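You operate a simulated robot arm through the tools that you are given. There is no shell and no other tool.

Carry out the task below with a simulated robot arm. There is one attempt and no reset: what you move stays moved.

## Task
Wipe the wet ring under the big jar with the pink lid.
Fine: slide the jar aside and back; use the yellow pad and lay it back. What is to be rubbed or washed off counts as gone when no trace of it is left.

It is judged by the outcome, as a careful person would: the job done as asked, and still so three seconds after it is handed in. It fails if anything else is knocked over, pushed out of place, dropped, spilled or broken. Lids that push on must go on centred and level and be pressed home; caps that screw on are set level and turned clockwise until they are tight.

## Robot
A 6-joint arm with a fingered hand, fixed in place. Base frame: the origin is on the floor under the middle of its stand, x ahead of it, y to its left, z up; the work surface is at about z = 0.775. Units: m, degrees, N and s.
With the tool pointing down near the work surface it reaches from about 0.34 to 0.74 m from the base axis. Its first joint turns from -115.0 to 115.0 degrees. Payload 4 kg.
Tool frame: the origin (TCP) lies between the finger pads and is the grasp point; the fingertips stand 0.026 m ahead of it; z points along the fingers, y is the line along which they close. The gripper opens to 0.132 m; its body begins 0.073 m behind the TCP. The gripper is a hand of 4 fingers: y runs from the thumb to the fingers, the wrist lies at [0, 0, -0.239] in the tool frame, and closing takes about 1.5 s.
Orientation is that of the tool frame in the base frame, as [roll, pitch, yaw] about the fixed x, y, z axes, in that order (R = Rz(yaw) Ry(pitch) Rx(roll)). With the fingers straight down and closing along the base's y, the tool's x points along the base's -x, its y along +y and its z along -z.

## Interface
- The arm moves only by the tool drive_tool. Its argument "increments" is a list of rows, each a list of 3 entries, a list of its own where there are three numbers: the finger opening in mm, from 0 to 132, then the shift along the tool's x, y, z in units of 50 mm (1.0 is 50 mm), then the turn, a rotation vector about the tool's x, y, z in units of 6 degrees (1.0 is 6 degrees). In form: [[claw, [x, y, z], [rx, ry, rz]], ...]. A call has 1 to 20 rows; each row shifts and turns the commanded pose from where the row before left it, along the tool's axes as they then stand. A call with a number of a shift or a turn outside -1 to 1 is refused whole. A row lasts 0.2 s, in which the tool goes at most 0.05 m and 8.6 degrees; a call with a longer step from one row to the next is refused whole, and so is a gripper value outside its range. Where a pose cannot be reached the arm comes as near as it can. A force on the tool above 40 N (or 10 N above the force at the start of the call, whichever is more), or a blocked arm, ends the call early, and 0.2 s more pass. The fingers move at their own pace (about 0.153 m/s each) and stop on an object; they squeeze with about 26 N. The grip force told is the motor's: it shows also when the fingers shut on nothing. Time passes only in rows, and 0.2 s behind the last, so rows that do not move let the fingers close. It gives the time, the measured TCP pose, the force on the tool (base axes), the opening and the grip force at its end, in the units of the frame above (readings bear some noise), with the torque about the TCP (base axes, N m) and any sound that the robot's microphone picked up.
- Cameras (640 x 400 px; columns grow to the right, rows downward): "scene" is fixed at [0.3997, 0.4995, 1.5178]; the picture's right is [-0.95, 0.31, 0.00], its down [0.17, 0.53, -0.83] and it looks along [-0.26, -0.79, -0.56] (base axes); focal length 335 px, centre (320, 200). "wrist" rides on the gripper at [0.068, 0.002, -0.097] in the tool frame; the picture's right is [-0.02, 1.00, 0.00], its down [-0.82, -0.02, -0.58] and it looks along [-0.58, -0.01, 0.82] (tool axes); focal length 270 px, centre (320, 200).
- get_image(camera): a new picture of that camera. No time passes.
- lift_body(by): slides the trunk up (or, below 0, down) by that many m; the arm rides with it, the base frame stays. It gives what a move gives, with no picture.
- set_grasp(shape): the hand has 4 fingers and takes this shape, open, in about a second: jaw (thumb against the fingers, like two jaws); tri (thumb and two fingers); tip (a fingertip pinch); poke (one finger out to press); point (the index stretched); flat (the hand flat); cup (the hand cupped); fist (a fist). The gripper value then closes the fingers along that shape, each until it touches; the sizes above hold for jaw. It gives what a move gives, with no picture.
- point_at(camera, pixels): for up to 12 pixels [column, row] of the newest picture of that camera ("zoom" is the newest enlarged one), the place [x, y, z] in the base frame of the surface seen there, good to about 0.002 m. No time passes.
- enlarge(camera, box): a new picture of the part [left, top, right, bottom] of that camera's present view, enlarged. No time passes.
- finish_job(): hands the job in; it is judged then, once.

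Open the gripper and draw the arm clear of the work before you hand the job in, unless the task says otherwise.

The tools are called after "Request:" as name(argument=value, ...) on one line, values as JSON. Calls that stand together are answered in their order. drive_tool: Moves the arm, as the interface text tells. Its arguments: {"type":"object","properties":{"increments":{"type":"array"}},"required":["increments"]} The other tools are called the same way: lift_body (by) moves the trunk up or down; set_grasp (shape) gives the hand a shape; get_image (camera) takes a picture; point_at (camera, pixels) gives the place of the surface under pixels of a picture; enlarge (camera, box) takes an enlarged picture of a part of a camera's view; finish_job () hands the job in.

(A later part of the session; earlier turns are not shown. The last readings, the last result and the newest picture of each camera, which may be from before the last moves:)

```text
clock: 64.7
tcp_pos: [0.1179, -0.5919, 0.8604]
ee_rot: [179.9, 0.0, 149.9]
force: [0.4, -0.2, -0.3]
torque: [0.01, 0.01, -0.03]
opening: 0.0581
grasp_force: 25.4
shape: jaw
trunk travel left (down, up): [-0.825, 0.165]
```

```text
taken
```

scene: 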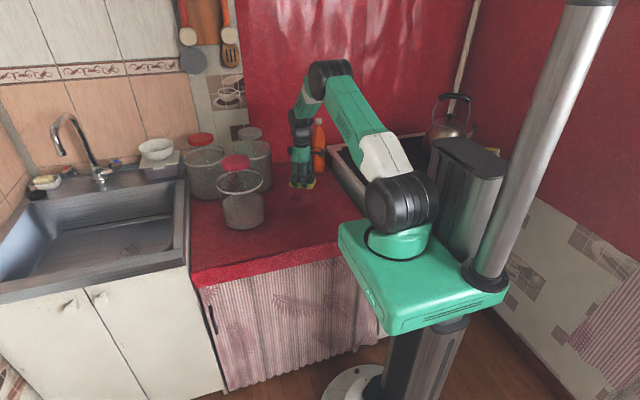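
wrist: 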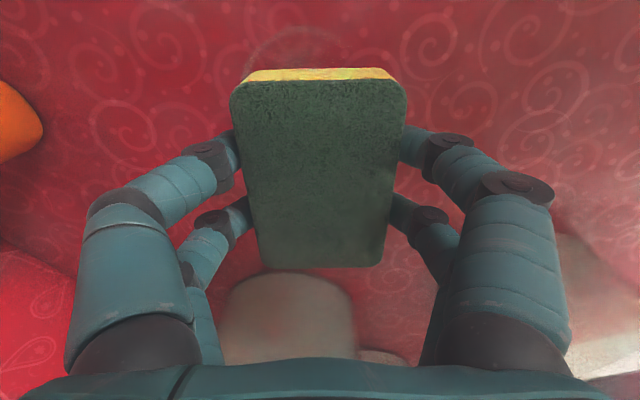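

The pad hangs over the ring. I shift to the start of the first lane (tool x -35 mm, y -55 mm) and lower to contact.

Request:
drive_tool(increments=[[42, [-0.35, -0.55, 0], [0, 0, 0]], [42, [-0.35, -0.55, 0], [0, 0, 0]], [42, [0, 0, 0.4], [0, 0, 0]], [42, [0, 0, 0.4], [0, 0, 0]], [42, [0, 0, 0.2], [0, 0, 0]], [42, [0, 0, 0.06], [0, 0, 0]], [42, [0, 0, 0.04], [0, 0, 0]], [42, [0, 0, 0], [0, 0, 0]]])

```text
clock: 66.5
tcp_pos: [0.1233, -0.656, 0.8074]
ee_rot: [-179.9, 0.2, 150.0]
force: [-2.6, 2.5, 19.2]
torque: [0.08, 0.09, -0.03]
opening: 0.0579
grasp_force: 26.0
shape: jaw
trunk travel left (down, up): [-0.825, 0.165]
```

Contact with 19 N. I ease off by 1 mm and sweep the first lane along tool +y (110 mm) and back.

Request:
drive_tool(increments=[[42, [0, 0, -0.02], [0, 0, 0]], [42, [0, 0.2, 0], [0, 0, 0]], [42, [0, 0.2, 0], [0, 0, 0]], [42, [0, 0.2, 0], [0, 0, 0]], [42, [0, 0.2, 0], [0, 0, 0]], [42, [0, 0.2, 0], [0, 0, 0]], [42, [0, 0.2, 0], [0, 0, 0]], [42, [0, 0.2, 0], [0, 0, 0]], [42, [0, 0.2, 0], [0, 0, 0]], [42, [0, 0.2, 0], [0, 0, 0]], [42, [0, 0.2, 0], [0, 0, 0]], [42, [0, 0.2, 0], [0, 0, 0]], [42, [0, 0, 0], [0, 0, 0]]])

Request:
get_image(camera="wrist")

Request:
enlarge(camera="scene", box=[250, 150, 340, 230])

```text
clock: 69.2
tcp_pos: [0.1781, -0.5624, 0.8066]
ee_rot: [-180.0, 0.1, 150.1]
force: [-6.5, -14.9, 24.0]
torque: [-0.6, 0.44, 0.15]
opening: 0.0599
grasp_force: 25.9
shape: jaw
trunk travel left (down, up): [-0.825, 0.165]
```

```text
taken
```

wrist: 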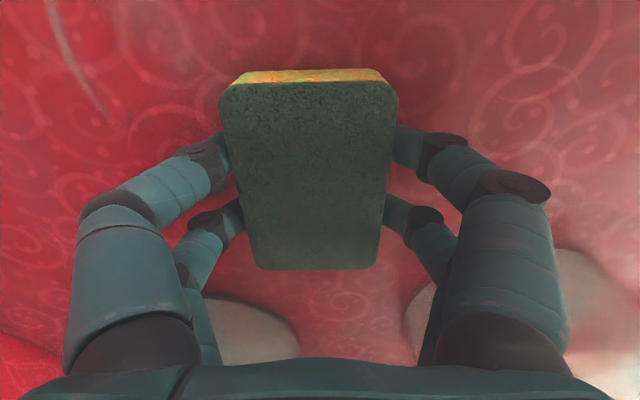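

```text
5.00 times, centred on (295, 190) of scene
```

zoom: 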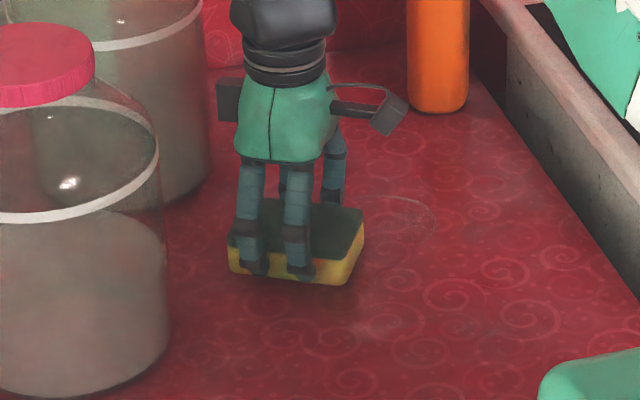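

The first lane wiped its part; remaining arc is at zoom (410,215). Force was 24 N, so I ease 1.5 mm, shift one lane (+35 mm tool x) and sweep back.

Request:
drive_tool(increments=[[42, [0, 0, -0.03], [0, 0, 0]], [42, [0.175, 0, 0], [0, 0, 0]], [42, [0.175, 0, 0], [0, 0, 0]], [42, [0.175, 0, 0], [0, 0, 0]], [42, [0.175, 0, 0], [0, 0, 0]], [42, [0, -0.2, 0], [0, 0, 0]], [42, [0, -0.2, 0], [0, 0, 0]], [42, [0, -0.2, 0], [0, 0, 0]], [42, [0, -0.2, 0], [0, 0, 0]], [42, [0, -0.2, 0], [0, 0, 0]], [42, [0, -0.2, 0], [0, 0, 0]], [42, [0, -0.2, 0], [0, 0, 0]], [42, [0, -0.2, 0], [0, 0, 0]], [42, [0, -0.2, 0], [0, 0, 0]], [42, [0, -0.2, 0], [0, 0, 0]], [42, [0, -0.2, 0], [0, 0, 0]], [42, [0, -0.1, 0], [0, 0, 0]], [42, [0, 0, 0], [0, 0, 0]]])

Request:
get_image(camera="wrist")

Request:
enlarge(camera="scene", box=[250, 150, 340, 230])

```text
clock: 73.0
tcp_pos: [0.0895, -0.6418, 0.8059]
ee_rot: [-180.0, 0.0, 150.1]
force: [3.1, 3.2, 5.0]
torque: [0.12, -0.03, -0.01]
opening: 0.0586
grasp_force: 26.2
shape: jaw
trunk travel left (down, up): [-0.825, 0.165]
```

```text
taken
```

wrist: 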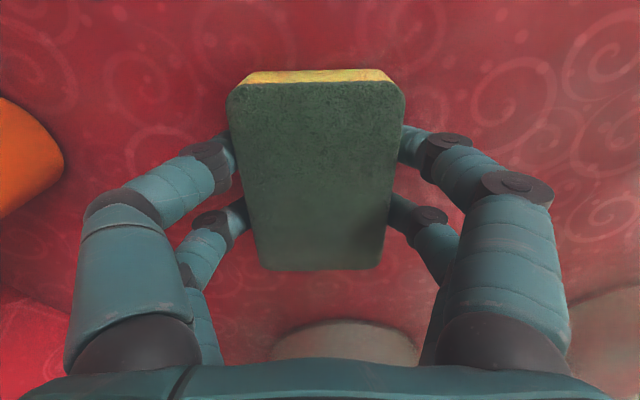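

```text
5.00 times, centred on (295, 190) of scene
```

zoom: 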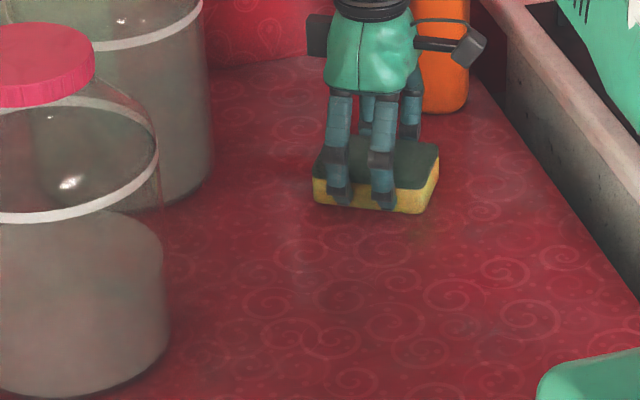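

Only 5 N now; the ring's visible part has gone apart from what lies under the pad. I press 0.5 mm more, shift to the third lane and sweep forward.

Request:
drive_tool(increments=[[42, [0, 0, 0.012], [0, 0, 0]], [42, [0.175, 0, 0], [0, 0, 0]], [42, [0.175, 0, 0], [0, 0, 0]], [42, [0.175, 0, 0], [0, 0, 0]], [42, [0.175, 0, 0], [0, 0, 0]], [42, [0, 0.2, 0], [0, 0, 0]], [42, [0, 0.2, 0], [0, 0, 0]], [42, [0, 0.2, 0], [0, 0, 0]], [42, [0, 0.2, 0], [0, 0, 0]], [42, [0, 0.2, 0], [0, 0, 0]], [42, [0, 0.2, 0], [0, 0, 0]], [42, [0, 0.2, 0], [0, 0, 0]], [42, [0, 0.2, 0], [0, 0, 0]], [42, [0, 0.2, 0], [0, 0, 0]], [42, [0, 0.2, 0], [0, 0, 0]], [42, [0, 0.2, 0], [0, 0, 0]], [42, [0, 0.2, 0], [0, 0, 0]], [42, [0, 0, 0], [0, 0, 0]]])

Request:
get_image(camera="wrist")

Request:
enlarge(camera="scene", box=[250, 150, 340, 230])

```text
clock: 76.8
tcp_pos: [0.1193, -0.5219, 0.8062]
ee_rot: [179.9, -0.1, 150.0]
force: [-3.2, -5.4, 9.3]
torque: [-0.15, 0.11, -0.02]
opening: 0.0591
grasp_force: 25.2
shape: jaw
trunk travel left (down, up): [-0.825, 0.165]
```

```text
taken
```

wrist: 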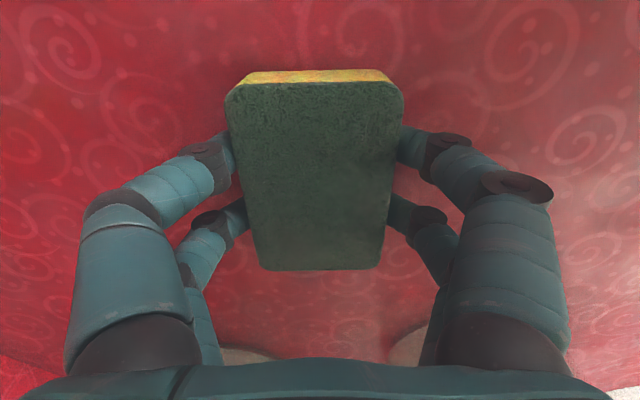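

```text
5.00 times, centred on (295, 190) of scene
```

zoom: 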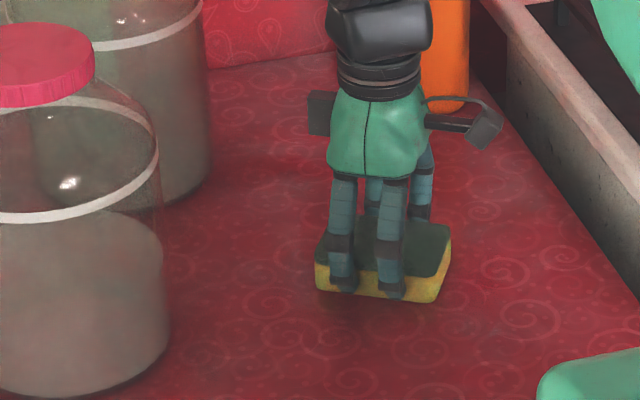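

9 N contact, no visible trace in the open part. For thoroughness I go back over all lanes: lane 3 back and shift to lane 2.

Request:
drive_tool(increments=[[42, [0, -0.2, 0], [0, 0, 0]], [42, [0, -0.2, 0], [0, 0, 0]], [42, [0, -0.2, 0], [0, 0, 0]], [42, [0, -0.2, 0], [0, 0, 0]], [42, [0, -0.2, 0], [0, 0, 0]], [42, [0, -0.2, 0], [0, 0, 0]], [42, [0, -0.2, 0], [0, 0, 0]], [42, [0, -0.2, 0], [0, 0, 0]], [42, [0, -0.2, 0], [0, 0, 0]], [42, [0, -0.2, 0], [0, 0, 0]], [42, [0, -0.2, 0], [0, 0, 0]], [42, [0, -0.2, 0], [0, 0, 0]], [42, [-0.175, 0, 0], [0, 0, 0]], [42, [-0.175, 0, 0], [0, 0, 0]], [42, [-0.175, 0, 0], [0, 0, 0]], [42, [-0.175, 0, 0], [0, 0, 0]], [42, [0, 0, 0], [0, 0, 0]]])

Request:
drive_tool(increments=[[42, [0, 0.2, 0], [0, 0, 0]], [42, [0, 0.2, 0], [0, 0, 0]], [42, [0, 0.2, 0], [0, 0, 0]], [42, [0, 0.2, 0], [0, 0, 0]], [42, [0, 0.2, 0], [0, 0, 0]], [42, [0, 0.2, 0], [0, 0, 0]], [42, [0, 0.2, 0], [0, 0, 0]], [42, [0, 0.2, 0], [0, 0, 0]], [42, [0, 0.2, 0], [0, 0, 0]], [42, [0, 0.2, 0], [0, 0, 0]], [42, [0, 0.2, 0], [0, 0, 0]], [42, [0, 0.2, 0], [0, 0, 0]], [42, [-0.175, 0, 0], [0, 0, 0]], [42, [-0.175, 0, 0], [0, 0, 0]], [42, [-0.175, 0, 0], [0, 0, 0]], [42, [-0.175, 0, 0], [0, 0, 0]], [42, [0, 0, 0], [0, 0, 0]]])

Request:
get_image(camera="wrist")

Request:
enlarge(camera="scene", box=[250, 150, 340, 230])

```text
clock: 80.5
tcp_pos: [0.0895, -0.6428, 0.8072]
ee_rot: [-180.0, -0.1, 149.9]
force: [-1.1, 1.6, 2.5]
torque: [0.05, 0.02, -0.01]
opening: 0.0583
grasp_force: 25.8
shape: jaw
trunk travel left (down, up): [-0.825, 0.165]
```

```text
clock: 84.0
tcp_pos: [0.1804, -0.558, 0.8061]
ee_rot: [-180.0, 0.1, 149.9]
force: [-4.7, 3.9, 8.3]
torque: [0.05, 0.12, 0.01]
opening: 0.0581
grasp_force: 25.9
shape: jaw
trunk travel left (down, up): [-0.825, 0.165]
```

```text
taken
```

wrist: 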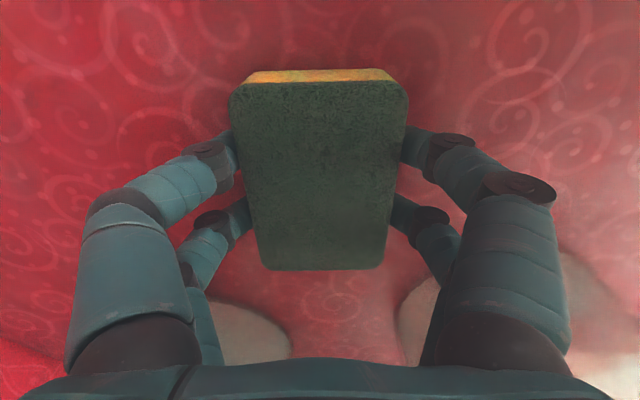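

```text
5.00 times, centred on (295, 190) of scene
```

zoom: 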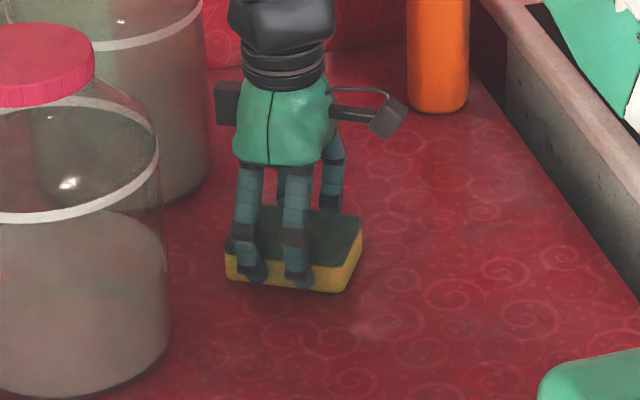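

The ring area looks clean where visible. I do lane 1 back with slightly more pressure and then lift off to inspect.

Request:
drive_tool(increments=[[42, [0, 0, 0.01], [0, 0, 0]], [42, [0, -0.2, 0], [0, 0, 0]], [42, [0, -0.2, 0], [0, 0, 0]], [42, [0, -0.2, 0], [0, 0, 0]], [42, [0, -0.2, 0], [0, 0, 0]], [42, [0, -0.2, 0], [0, 0, 0]], [42, [0, -0.2, 0], [0, 0, 0]], [42, [0, -0.2, 0], [0, 0, 0]], [42, [0, -0.2, 0], [0, 0, 0]], [42, [0, -0.2, 0], [0, 0, 0]], [42, [0, -0.2, 0], [0, 0, 0]], [42, [0, -0.2, 0], [0, 0, 0]], [42, [0, -0.2, 0], [0, 0, 0]], [42, [0, -0.1, 0], [0, 0, 0]], [42, [0.175, 0, 0], [0, 0, 0]], [42, [0.175, 0, 0], [0, 0, 0]], [42, [0.175, 0, 0], [0, 0, 0]], [42, [0.175, 0, 0], [0, 0, 0]]])

Request:
drive_tool(increments=[[42, [0, 0, 0], [0, 0, 0]], [42, [0, 0.2, 0], [0, 0, 0]], [42, [0, 0.2, 0], [0, 0, 0]], [42, [0, 0.2, 0], [0, 0, 0]], [42, [0, 0.2, 0], [0, 0, 0]], [42, [0, 0.2, 0], [0, 0, 0]], [42, [0, 0.2, 0], [0, 0, 0]], [42, [0, 0.2, 0], [0, 0, 0]], [42, [0, 0.2, 0], [0, 0, 0]], [42, [0, 0.2, 0], [0, 0, 0]], [42, [0, 0.2, 0], [0, 0, 0]], [42, [0, 0.2, 0], [0, 0, 0]], [42, [0, 0.2, 0], [0, 0, 0]], [42, [0, 0.1, 0], [0, 0, 0]], [42, [0, 0, -0.4], [0, 0, 0]], [42, [0, 0, -0.6], [0, 0, 0]], [42, [0, 0.8, 0], [0, 0, 0]], [42, [0, 0.8, 0], [0, 0, 0]], [42, [0, 0.4, 0], [0, 0, 0]], [42, [0, 0, 0], [0, 0, 0]]])

Request:
get_image(camera="wrist")

Request:
enlarge(camera="scene", box=[250, 150, 340, 230])

```text
clock: 87.8
tcp_pos: [0.0864, -0.6472, 0.8053]
ee_rot: [180.0, 0.1, 149.9]
force: [5.3, -3.4, 9.2]
torque: [-0.03, -0.08, -0.06]
opening: 0.058
grasp_force: 25.7
shape: jaw
trunk travel left (down, up): [-0.825, 0.165]
```

```text
clock: 92.0
tcp_pos: [0.1998, -0.4526, 0.8566]
ee_rot: [-180.0, 0.0, 149.9]
force: [-0.2, 0.7, 0.2]
torque: [0.0, -0.03, 0.04]
opening: 0.0588
grasp_force: 26.1
shape: jaw
trunk travel left (down, up): [-0.825, 0.165]
```

```text
taken
```

wrist: 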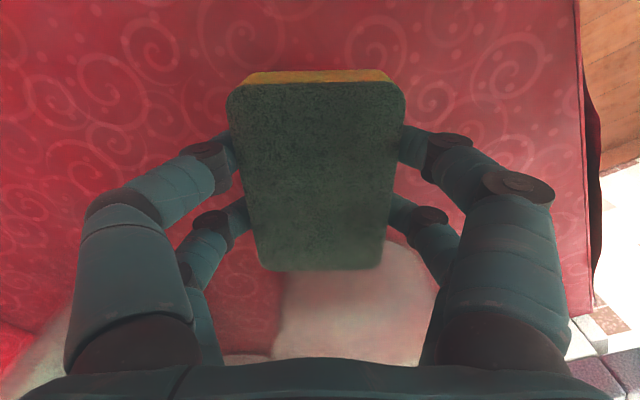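

```text
5.00 times, centred on (295, 190) of scene
```

zoom: 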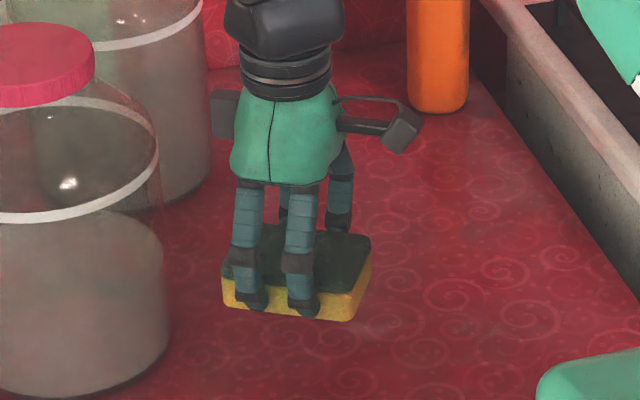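

The lifted view's ring area is hidden by the hand. I rise 0.15 m so the wrist camera sees the wiped spot.

Request:
drive_tool(increments=[[42, [0, 0, -0.6], [0, 0, 0]], [42, [0, 0, -0.8], [0, 0, 0]], [42, [0, 0, -0.8], [0, 0, 0]], [42, [0, 0, -0.8], [0, 0, 0]], [42, [0, 0, 0], [0, 0, 0]]])

Request:
get_image(camera="wrist")

Request:
enlarge(camera="wrist", box=[70, 0, 270, 150])

Request:
enlarge(camera="scene", box=[270, 175, 335, 225])

```text
clock: 93.2
tcp_pos: [0.1979, -0.4523, 1.0052]
ee_rot: [180.0, 0.0, 150.0]
force: [0.2, -1.1, 0.6]
torque: [-0.03, 0.01, 0.03]
opening: 0.0587
grasp_force: 26.1
shape: jaw
trunk travel left (down, up): [-0.825, 0.165]
```

```text
taken
```

wrist: 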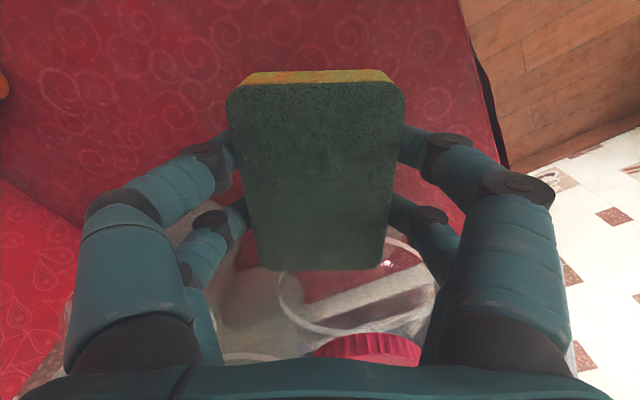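

```text
2.67 times, centred on (170, 75) of wrist
```

zoom: 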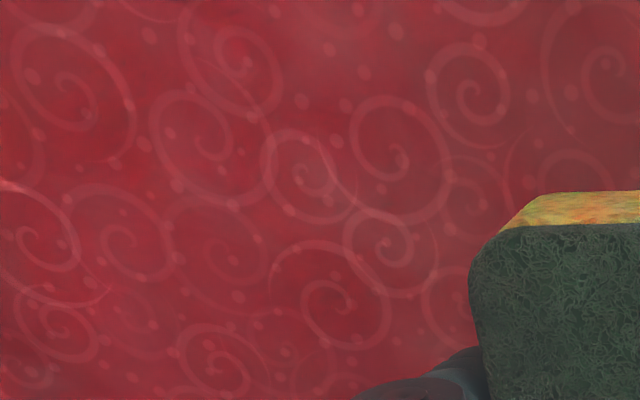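

```text
8.00 times, centred on (302, 200) of scene
```

zoom: 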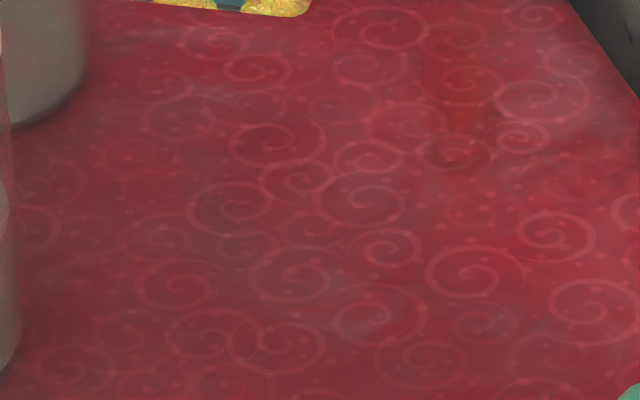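

The wiped place shows no trace of the ring in either view. I carry the pad back: turn to yaw 177.4, move over (0.198,-0.377) and lower it.

Request:
drive_tool(increments=[[42, [0, 0, 0], [0, 0, -0.914]], [42, [0, 0, 0], [0, 0, -0.914]], [42, [0, 0, 0], [0, 0, -0.914]], [42, [0, 0, 0], [0, 0, -0.914]], [42, [0, 0, 0], [0, 0, -0.914]], [42, [0.034, 0.75, 0], [0, 0, 0]], [42, [0.034, 0.755, 0], [0, 0, 0]], [42, [0, 0, 0.7], [0, 0, 0]], [42, [0, 0, 0.7], [0, 0, 0]], [42, [0, 0, 0.7], [0, 0, 0]], [42, [0, 0, 0.7], [0, 0, 0]], [42, [0, 0, 0.5], [0, 0, 0]], [42, [0, 0, 0.3], [0, 0, 0]], [42, [0, 0, 0.2], [0, 0, 0]], [42, [0, 0, 0], [0, 0, 0]]])

Request:
enlarge(camera="scene", box=[260, 180, 340, 250])

Request:
get_image(camera="wrist")

```text
clock: 96.5
tcp_pos: [0.2001, -0.3772, 0.8158]
ee_rot: [-180.0, 0.1, 177.5]
force: [0.5, 0.1, -0.6]
torque: [0.03, -0.01, 0.03]
opening: 0.0583
grasp_force: 26.8
shape: jaw
trunk travel left (down, up): [-0.825, 0.165]
```

```text
5.71 times, centred on (300, 215) of scene
```

zoom: 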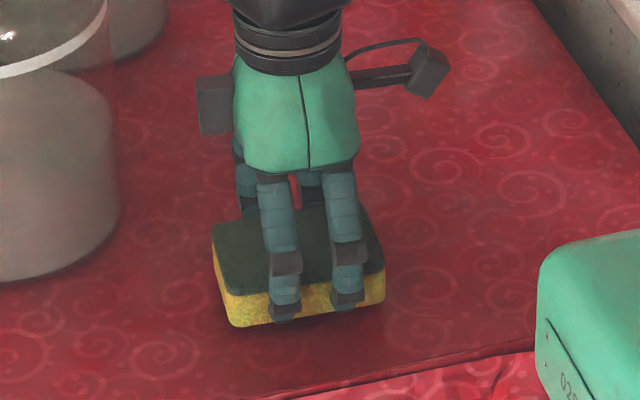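

```text
taken
```

wrist: 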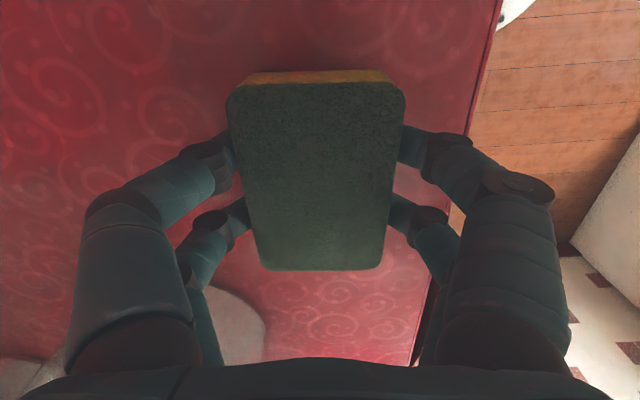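

Just above the table (z 0.8158). I correct 1.8 mm in x and set the pad down gently.

Request:
drive_tool(increments=[[42, [0.034, 0, 0.06], [0, 0, 0]], [42, [0, 0, 0.05], [0, 0, 0]], [42, [0, 0, 0.03], [0, 0, 0]], [42, [0, 0, 0.02], [0, 0, 0]], [42, [0, 0, 0], [0, 0, 0]]])

```text
clock: 97.7
tcp_pos: [0.1973, -0.3767, 0.8074]
ee_rot: [180.0, 0.0, 177.3]
force: [-0.3, -0.4, 0.3]
torque: [-0.04, -0.02, 0.02]
opening: 0.0585
grasp_force: 26.0
shape: jaw
trunk travel left (down, up): [-0.825, 0.165]
```

No contact force yet; I lower another 1.5 mm.

Request:
drive_tool(increments=[[42, [0, 0, 0.015], [0, 0, 0]], [42, [0, 0, 0.015], [0, 0, 0]], [42, [0, 0, 0], [0, 0, 0]]])

```text
clock: 98.5
tcp_pos: [0.197, -0.3779, 0.8078]
ee_rot: [180.0, 0.1, 177.4]
force: [0.7, 1.1, 5.9]
torque: [-0.01, -0.01, -0.01]
opening: 0.0585
grasp_force: 26.0
shape: jaw
trunk travel left (down, up): [-0.825, 0.165]
```

Contact at 5.9 N, so the pad rests on the table. I open gradually and rise.

Request:
drive_tool(increments=[[64, [0, 0, 0], [0, 0, 0]], [72, [0, 0, 0], [0, 0, 0]], [82, [0, 0, 0], [0, 0, 0]], [92, [0, 0, 0], [0, 0, 0]], [92, [0, 0, 0], [0, 0, 0]], [92, [0, 0, -0.4], [0, 0, 0]], [92, [0, 0, -0.6], [0, 0, 0]], [110, [0, 0, -0.8], [0, 0, 0]], [125, [0, 0, -0.9], [0, 0, 0]], [125, [0, 0, -0.9], [0, 0, 0]], [125, [0, 0, -0.9], [0, 0, 0]], [125, [0, 0, -0.9], [0, 0, 0]], [125, [0, 0, -0.9], [0, 0, 0]], [125, [0, 0, 0], [0, 0, 0]]])

Request:
get_image(camera="scene")

Request:
enlarge(camera="scene", box=[275, 205, 320, 245])

Request:
get_image(camera="wrist")

```text
clock: 101.5
tcp_pos: [0.1967, -0.376, 1.1215]
ee_rot: [-180.0, 0.0, 177.4]
force: [-0.6, 0.4, 0.4]
torque: [0.02, 0.01, 0.02]
opening: 0.125
grasp_force: 0.1
shape: jaw
trunk travel left (down, up): [-0.825, 0.165]
```

```text
taken
```

scene: 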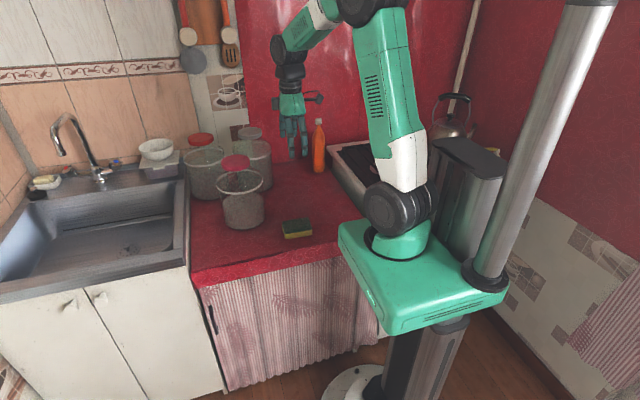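

```text
10.00 times, centred on (298, 225) of scene
```

zoom: 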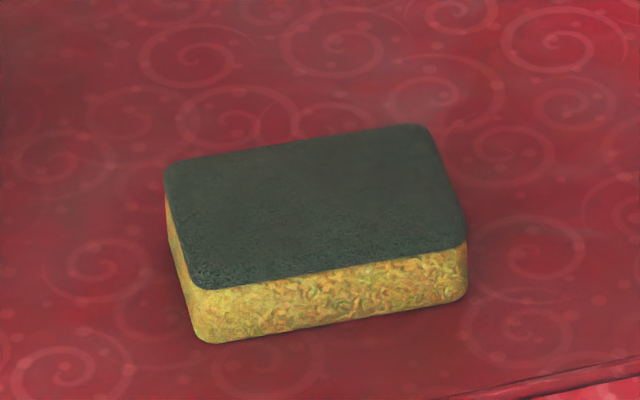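

```text
taken
```

wrist: 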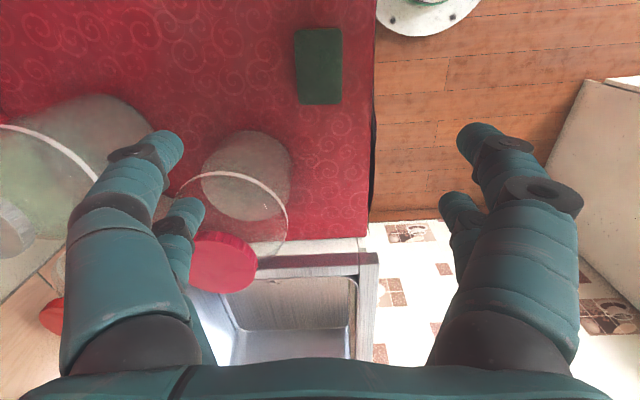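

The pad lies back as it was (corners within about 3 px in the 10x zoom). I go back over the jar at (0.361,-0.502), turning the hand to yaw 114.

Request:
drive_tool(increments=[[125, [0, 0, -0.4], [0, 0, 0.961]], [125, [0, 0, 0], [0, 0, 0.961]], [125, [0, 0, 0], [0, 0, 0.961]], [125, [0, 0, 0], [0, 0, 0.961]], [125, [0, 0, 0], [0, 0, 0.961]], [125, [0, 0, 0], [0, 0, 0.961]], [125, [0, 0, 0], [0, 0, 0.961]], [125, [0, 0, 0], [0, 0, 0.961]], [125, [0, 0, 0], [0, 0, 0.961]], [125, [0, 0, 0], [0, 0, 0.961]], [125, [0, 0, 0], [0, 0, 0.961]], [125, [-0.607, 0.331, 0], [0, 0, 0]], [125, [-0.607, 0.331, 0], [0, 0, 0]], [125, [-0.607, 0.331, 0], [0, 0, 0]], [125, [-0.607, 0.331, 0], [0, 0, 0]], [125, [-0.607, 0.331, 0], [0, 0, 0]], [125, [-0.607, 0.331, 0], [0, 0, 0]], [125, [0, 0, 0], [0, 0, 0]]])

Request:
get_image(camera="wrist")

Request:
get_image(camera="scene")

```text
clock: 105.2
tcp_pos: [0.3632, -0.5032, 1.1404]
ee_rot: [179.8, 0.0, 114.0]
force: [0.7, -0.2, -1.3]
torque: [0.0, -0.01, -0.01]
opening: 0.1247
grasp_force: 0.0
shape: jaw
trunk travel left (down, up): [-0.825, 0.165]
```

```text
taken
```

wrist: 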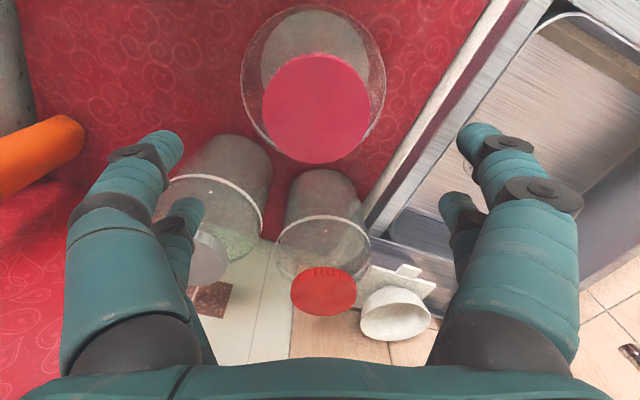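

```text
taken
```

scene: 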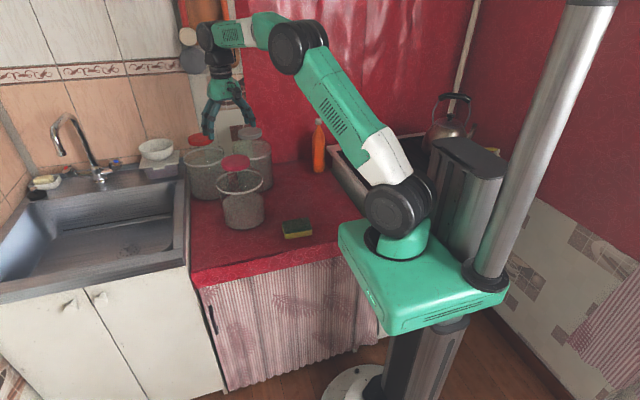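

The ring's spot is unobstructed now; I inspect it once more in both views and measure the lid for the regrip.

Request:
enlarge(camera="scene", box=[275, 180, 330, 220])

Request:
enlarge(camera="wrist", box=[80, 0, 240, 100])

Request:
point_at(camera="wrist", pixels=[[267, 110], [368, 110], [316, 60], [318, 158], [280, 75], [352, 75], [280, 145], [355, 145]])

```text
10.00 times, centred on (302, 200) of scene
```

zoom: 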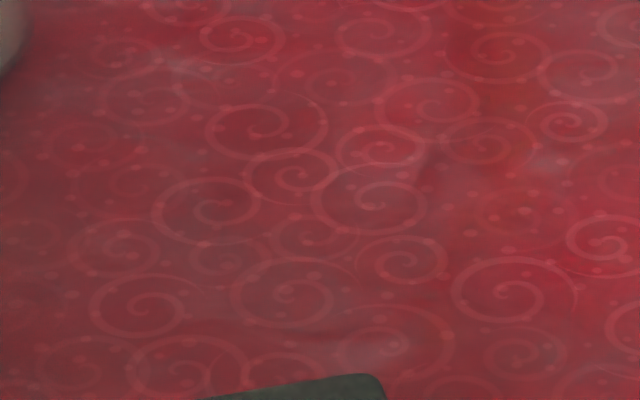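

```text
4.00 times, centred on (160, 50) of wrist
```

zoom: 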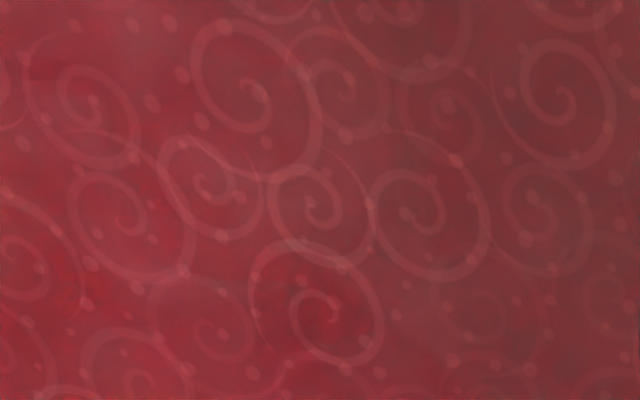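

```text
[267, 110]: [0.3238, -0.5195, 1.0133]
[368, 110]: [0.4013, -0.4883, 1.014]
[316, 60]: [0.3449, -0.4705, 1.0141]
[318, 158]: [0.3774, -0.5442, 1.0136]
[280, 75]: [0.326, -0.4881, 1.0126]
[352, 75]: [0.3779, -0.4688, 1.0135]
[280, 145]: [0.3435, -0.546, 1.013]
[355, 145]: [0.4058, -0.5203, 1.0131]
```

No arc is left in either view. Lid centre is (0.3625,-0.506), level at 1.0133; I centre the hand over it and come down to z 1.0245.

Request:
drive_tool(increments=[[125, [-0.06, -0.035, 0], [0, 0, 0]], [125, [0, 0, 0.6], [0, 0, 0]], [125, [0, 0, 0.6], [0, 0, 0]], [125, [0, 0, 0.5], [0, 0, 0]], [118, [0, 0, 0.4], [0, 0, 0]], [110, [0, 0, 0.218], [0, 0, 0]], [102, [0, 0, 0], [0, 0, 0]], [96, [0, 0, 0], [0, 0, 0]], [92, [0, 0, 0], [0, 0, 0]], [88, [0, 0, 0], [0, 0, 0]], [88, [0, 0, 0], [0, 0, 0]]])

Request:
get_image(camera="wrist")

Request:
enlarge(camera="scene", box=[205, 140, 265, 185])

```text
clock: 107.7
tcp_pos: [0.3628, -0.5057, 1.0267]
ee_rot: [180.0, 0.0, 113.9]
force: [-0.2, 0.1, 0.2]
torque: [0.04, -0.02, -0.01]
opening: 0.0884
grasp_force: 0.1
shape: jaw
trunk travel left (down, up): [-0.825, 0.165]
```

```text
taken
```

wrist: 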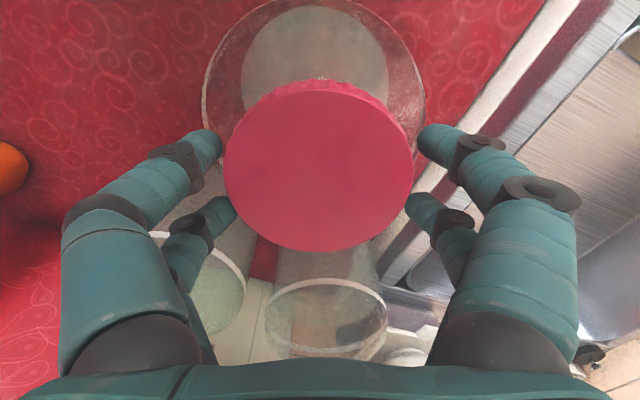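

```text
8.89 times, centred on (235, 162) of scene
```

zoom: 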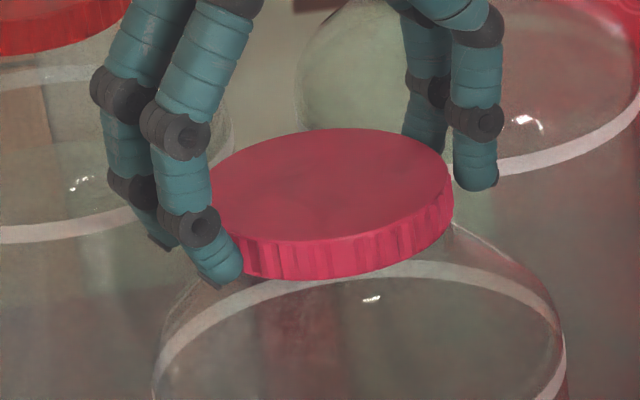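

Good alignment; z reads 1.0267, so I lower 1.7 mm to match the earlier good grip and close.

Request:
drive_tool(increments=[[88, [0, 0, 0.035], [0, 0, 0]], [85, [0, 0, 0], [0, 0, 0]], [83, [0, 0, 0], [0, 0, 0]], [81, [0, 0, 0], [0, 0, 0]], [80, [0, 0, 0], [0, 0, 0]], [79, [0, 0, 0], [0, 0, 0]], [78, [0, 0, 0], [0, 0, 0]], [78, [0, 0, 0], [0, 0, 0]]])

Request:
enlarge(camera="wrist", box=[180, 60, 460, 260])

Request:
enlarge(camera="scene", box=[205, 140, 265, 185])

```text
clock: 109.5
tcp_pos: [0.362, -0.5057, 1.023]
ee_rot: [180.0, 0.1, 113.9]
force: [-2.7, 4.4, -1.3]
torque: [0.12, 0.08, 0.03]
opening: 0.0785
grasp_force: 25.9
shape: jaw
trunk travel left (down, up): [-0.825, 0.165]
```

```text
2.00 times, centred on (320, 160) of wrist
```

zoom: 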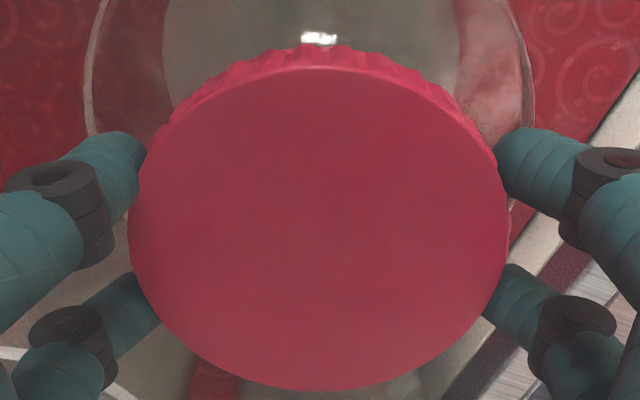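

```text
8.89 times, centred on (235, 162) of scene
```

zoom: 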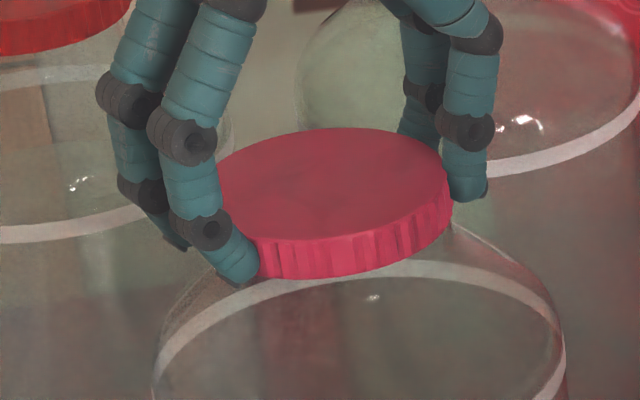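

Gripped at mid-wall (25.9 N), lid level. I slide the jar back along the first leg to about (0.24,-0.533).

Request:
drive_tool(increments=[[76, [0.015, -0.0775, 0], [0, 0, 0]], [76, [0.016, -0.076, 0], [0, 0, 0]], [76, [0.031, -0.1535, 0], [0, 0, 0]], [76, [0.031, -0.1535, 0], [0, 0, 0]], [76, [0.031, -0.1535, 0], [0, 0, 0]], [76, [0.031, -0.1535, 0], [0, 0, 0]], [76, [0.031, -0.1535, 0], [0, 0, 0]], [76, [0.031, -0.1535, 0], [0, 0, 0]], [76, [0.031, -0.1535, 0], [0, 0, 0]], [76, [0.031, -0.1535, 0], [0, 0, 0]], [76, [0.031, -0.1535, 0], [0, 0, 0]], [76, [0.031, -0.1535, 0], [0, 0, 0]], [76, [0.031, -0.1535, 0], [0, 0, 0]], [76, [0.031, -0.1535, 0], [0, 0, 0]], [76, [0.031, -0.1535, 0], [0, 0, 0]], [76, [0.031, -0.1535, 0], [0, 0, 0]], [76, [0.031, -0.1535, 0], [0, 0, 0]], [76, [0, 0, 0], [0, 0, 0]]])

Request:
get_image(camera="scene")

Request:
get_image(camera="wrist")

```text
clock: 113.2
tcp_pos: [0.2391, -0.5325, 1.0233]
ee_rot: [180.0, 0.0, 113.9]
force: [5.8, 2.7, 3.8]
torque: [-0.02, -0.12, 0.01]
opening: 0.075
grasp_force: 25.9
shape: jaw
trunk travel left (down, up): [-0.825, 0.165]
heard: snap
```

```text
taken
```

scene: 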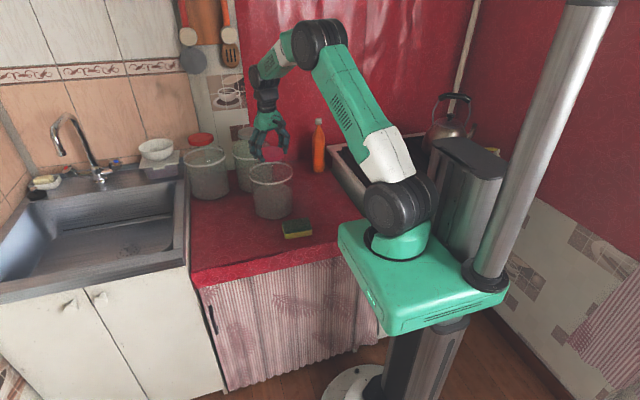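

```text
taken
```

wrist: 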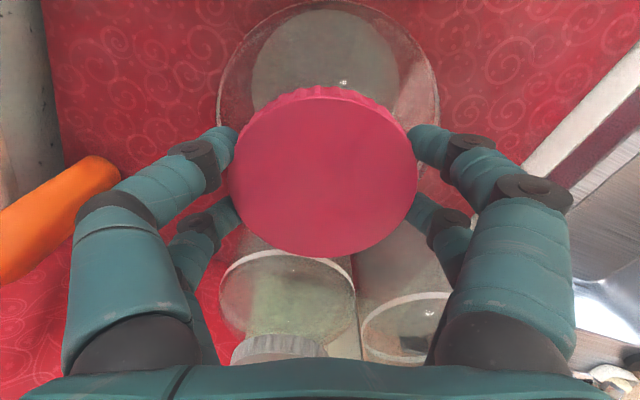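

The jar follows well (6–7 N). I slide the second leg to the original place, TCP about (0.118,-0.597).

Request:
drive_tool(increments=[[76, [-0.011, -0.161, 0], [0, 0, 0]], [76, [-0.011, -0.161, 0], [0, 0, 0]], [76, [-0.011, -0.161, 0], [0, 0, 0]], [76, [-0.011, -0.161, 0], [0, 0, 0]], [76, [-0.011, -0.161, 0], [0, 0, 0]], [76, [-0.011, -0.161, 0], [0, 0, 0]], [76, [-0.011, -0.161, 0], [0, 0, 0]], [76, [-0.011, -0.161, 0], [0, 0, 0]], [76, [-0.011, -0.161, 0], [0, 0, 0]], [76, [-0.011, -0.161, 0], [0, 0, 0]], [76, [-0.011, -0.161, 0], [0, 0, 0]], [76, [-0.011, -0.161, 0], [0, 0, 0]], [76, [-0.011, -0.161, 0], [0, 0, 0]], [76, [-0.011, -0.161, 0], [0, 0, 0]], [76, [-0.011, -0.161, 0], [0, 0, 0]], [76, [-0.011, -0.161, 0], [0, 0, 0]], [76, [-0.011, -0.08, 0], [0, 0, 0]], [76, [0, 0, 0], [0, 0, 0]]])

Request:
enlarge(camera="scene", box=[180, 115, 340, 215])

Request:
get_image(camera="wrist")

```text
clock: 117.0
tcp_pos: [0.1206, -0.5948, 1.0253]
ee_rot: [-180.0, 0.0, 113.9]
force: [6.6, 2.6, 2.1]
torque: [0.11, -0.2, 0.02]
opening: 0.0743
grasp_force: 26.5
shape: jaw
trunk travel left (down, up): [-0.825, 0.165]
```

```text
4.00 times, centred on (260, 165) of scene
```

zoom: 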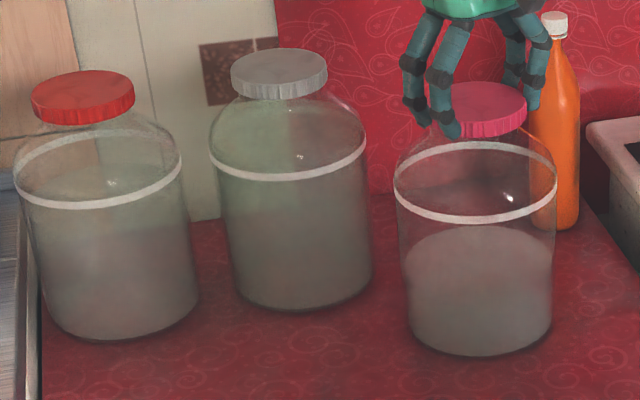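

```text
taken
```

wrist: 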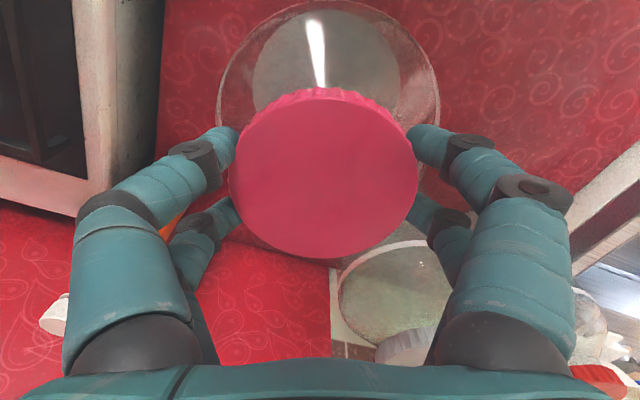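

Compared with the first picture (band at x 403–565, base bottom row 354), the jar's band is now at 395–557, so it stands about 8 mm short in -x. I slide it that little bit further.

Request:
drive_tool(increments=[[76, [0.02, -0.075, 0], [0, 0, 0]], [76, [0.02, -0.078, 0], [0, 0, 0]], [76, [0, 0, 0], [0, 0, 0]]])

Request:
enlarge(camera="scene", box=[180, 115, 340, 215])

```text
clock: 117.8
tcp_pos: [0.1119, -0.5964, 1.024]
ee_rot: [-179.9, 0.1, 113.9]
force: [5.2, 1.4, 0.7]
torque: [0.01, 0.0, 0.02]
opening: 0.0743
grasp_force: 26.4
shape: jaw
trunk travel left (down, up): [-0.825, 0.165]
```

```text
4.00 times, centred on (260, 165) of scene
```

zoom: 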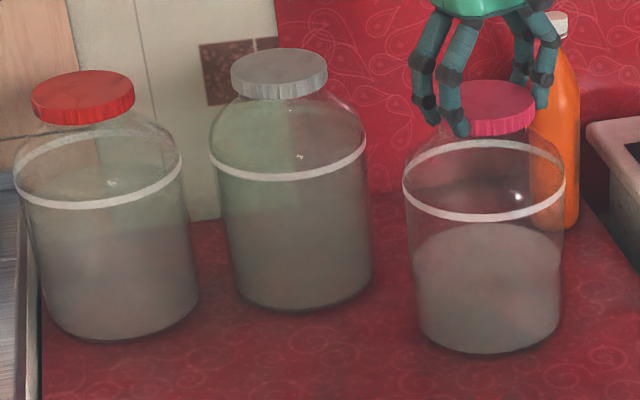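

The jar's band is now at 403–565 and the base at row 354, as at the start. I release the lid and rise.

Request:
drive_tool(increments=[[85, [0, 0, 0], [0, 0, 0]], [95, [0, 0, 0], [0, 0, 0]], [110, [0, 0, 0], [0, 0, 0]], [125, [0, 0, 0], [0, 0, 0]], [125, [0, 0, -0.4], [0, 0, 0]], [125, [0, 0, -0.7], [0, 0, 0]], [125, [0, 0, -0.7], [0, 0, 0]], [125, [0, 0, -0.4], [0, 0, 0]], [125, [0, 0, 0], [0, 0, 0]]])

Request:
get_image(camera="wrist")

Request:
enlarge(camera="scene", box=[180, 115, 340, 215])

Request:
enlarge(camera="wrist", box=[220, 0, 420, 200])

```text
clock: 119.8
tcp_pos: [0.1126, -0.5945, 1.1346]
ee_rot: [179.8, 0.0, 113.9]
force: [0.1, 0.5, -0.1]
torque: [0.0, 0.02, 0.0]
opening: 0.1249
grasp_force: 0.2
shape: jaw
trunk travel left (down, up): [-0.825, 0.165]
heard: snap
```

```text
taken
```

wrist: 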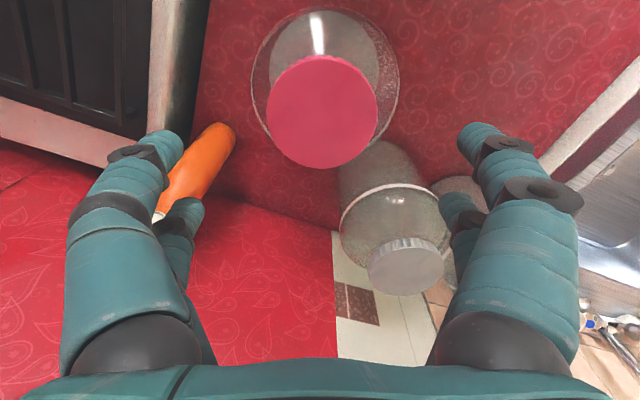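

```text
4.00 times, centred on (260, 165) of scene
```

zoom: 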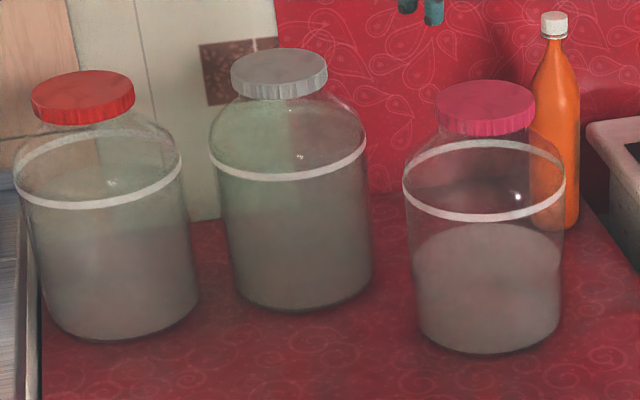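

```text
2.00 times, centred on (320, 100) of wrist
```

zoom: 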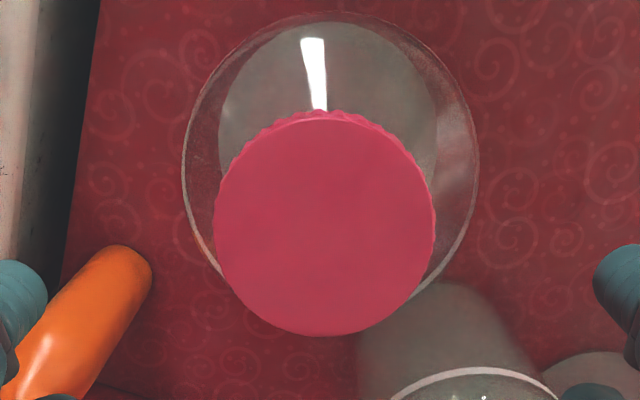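

A snap again, and the lid now sits about 3–4 mm off-centre toward -x (scene zoom: lid 436–535 vs jar 403–565). I check its height and tilt.

Request:
point_at(camera="wrist", pixels=[[271, 115], [373, 115], [320, 65], [323, 160], [285, 80], [357, 80], [285, 145], [360, 145], [322, 110], [300, 95], [345, 95], [322, 140]])

Request:
enlarge(camera="scene", box=[285, 130, 325, 160])

```text
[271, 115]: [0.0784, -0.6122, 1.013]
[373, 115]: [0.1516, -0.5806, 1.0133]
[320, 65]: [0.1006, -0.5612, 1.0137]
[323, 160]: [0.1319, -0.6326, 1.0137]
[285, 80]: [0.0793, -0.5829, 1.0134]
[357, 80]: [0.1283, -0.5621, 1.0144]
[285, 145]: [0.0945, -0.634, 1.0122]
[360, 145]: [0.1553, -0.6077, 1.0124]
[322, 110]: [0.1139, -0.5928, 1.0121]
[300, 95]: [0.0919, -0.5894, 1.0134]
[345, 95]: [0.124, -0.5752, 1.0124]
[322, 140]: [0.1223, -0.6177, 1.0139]
```

```text
13.33 times, centred on (305, 145) of scene
```

zoom: 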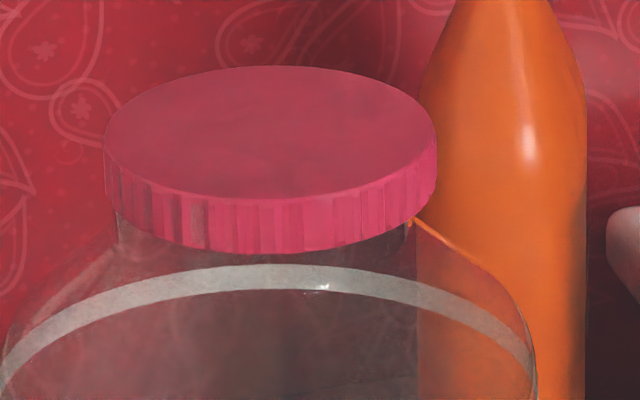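

The lid is level at 1.0133 but about 3 mm off the neck axis toward -x (neck edges 117–410, lid 104–437). I'll grip it again lightly, nudge it +3 mm along tool y to centre it on the neck, then press it home; first I come down around it.

Request:
drive_tool(increments=[[125, [-0.092, 0.034, 0], [0, 0, 0]], [125, [0, 0, 0.6], [0, 0, 0]], [125, [0, 0, 0.6], [0, 0, 0]], [125, [0, 0, 0.5], [0, 0, 0]], [118, [0, 0, 0.3], [0, 0, 0]], [110, [0, 0, 0.2], [0, 0, 0]], [102, [0, 0, 0], [0, 0, 0]], [96, [0, 0, 0], [0, 0, 0]], [92, [0, 0, 0], [0, 0, 0]], [88, [0, 0, 0], [0, 0, 0]], [88, [0, 0, 0], [0, 0, 0]]])

Request:
get_image(camera="wrist")

Request:
enlarge(camera="scene", box=[285, 130, 325, 160])

```text
clock: 122.2
tcp_pos: [0.1161, -0.6004, 1.0247]
ee_rot: [179.9, -0.1, 114.0]
force: [0.5, -0.3, 0.0]
torque: [-0.05, -0.02, -0.03]
opening: 0.0885
grasp_force: 0.1
shape: jaw
trunk travel left (down, up): [-0.825, 0.165]
```

```text
taken
```

wrist: 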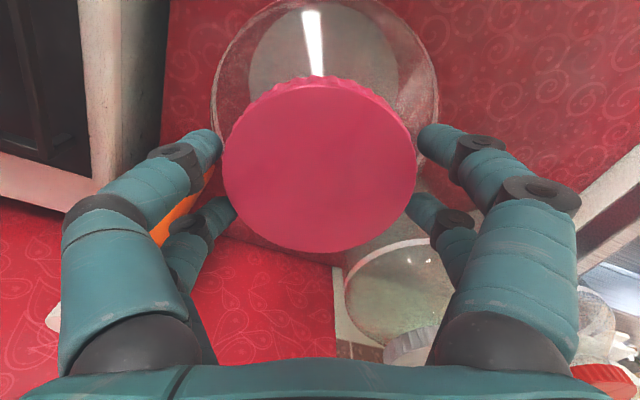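

```text
13.33 times, centred on (305, 145) of scene
```

zoom: 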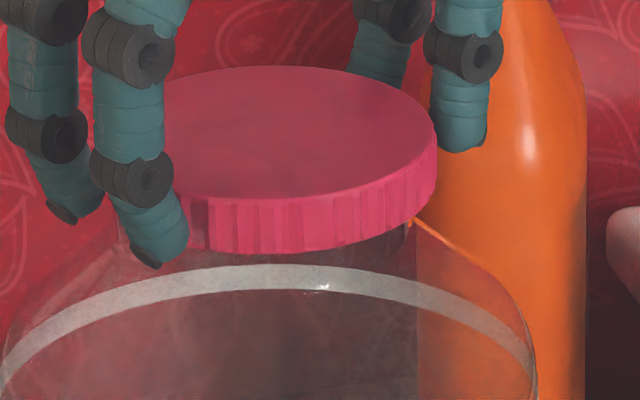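

Lid centre (319) vs jar band centre (324) in the wrist view: the lid is about 3.4 mm off along tool y. I grip it.

Request:
drive_tool(increments=[[85, [0, 0, 0], [0, 0, 0]], [83, [0, 0, 0], [0, 0, 0]], [81, [0, 0, 0], [0, 0, 0]], [80, [0, 0, 0], [0, 0, 0]], [79, [0, 0, 0], [0, 0, 0]], [78, [0, 0, 0], [0, 0, 0]], [78, [0, 0, 0], [0, 0, 0]]])

Request:
get_image(camera="wrist")

Request:
enlarge(camera="scene", box=[285, 130, 325, 160])

```text
clock: 123.8
tcp_pos: [0.1159, -0.6, 1.0237]
ee_rot: [179.9, 0.0, 114.0]
force: [1.4, -3.5, -1.4]
torque: [-0.03, 0.05, 0.04]
opening: 0.0802
grasp_force: 26.2
shape: jaw
trunk travel left (down, up): [-0.825, 0.165]
```

```text
taken
```

wrist: 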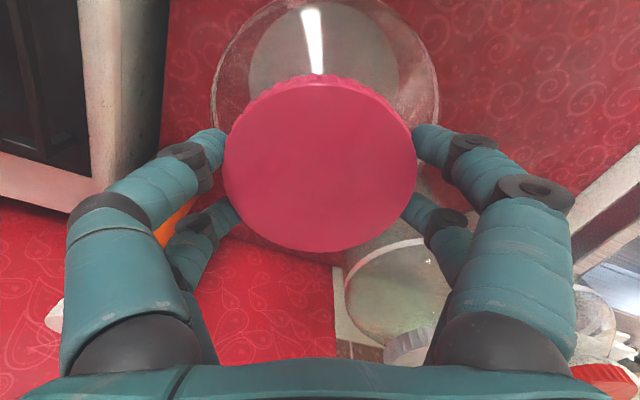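

```text
13.33 times, centred on (305, 145) of scene
```

zoom: 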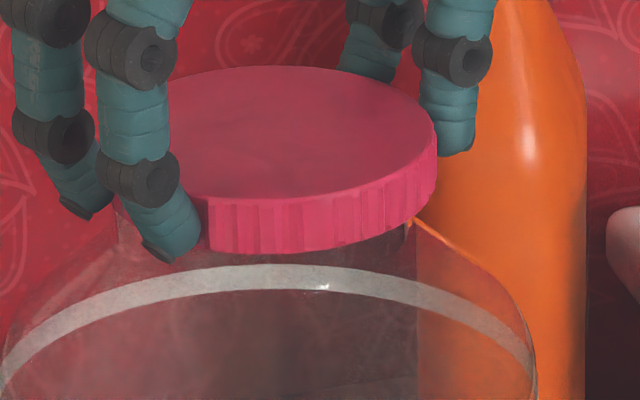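

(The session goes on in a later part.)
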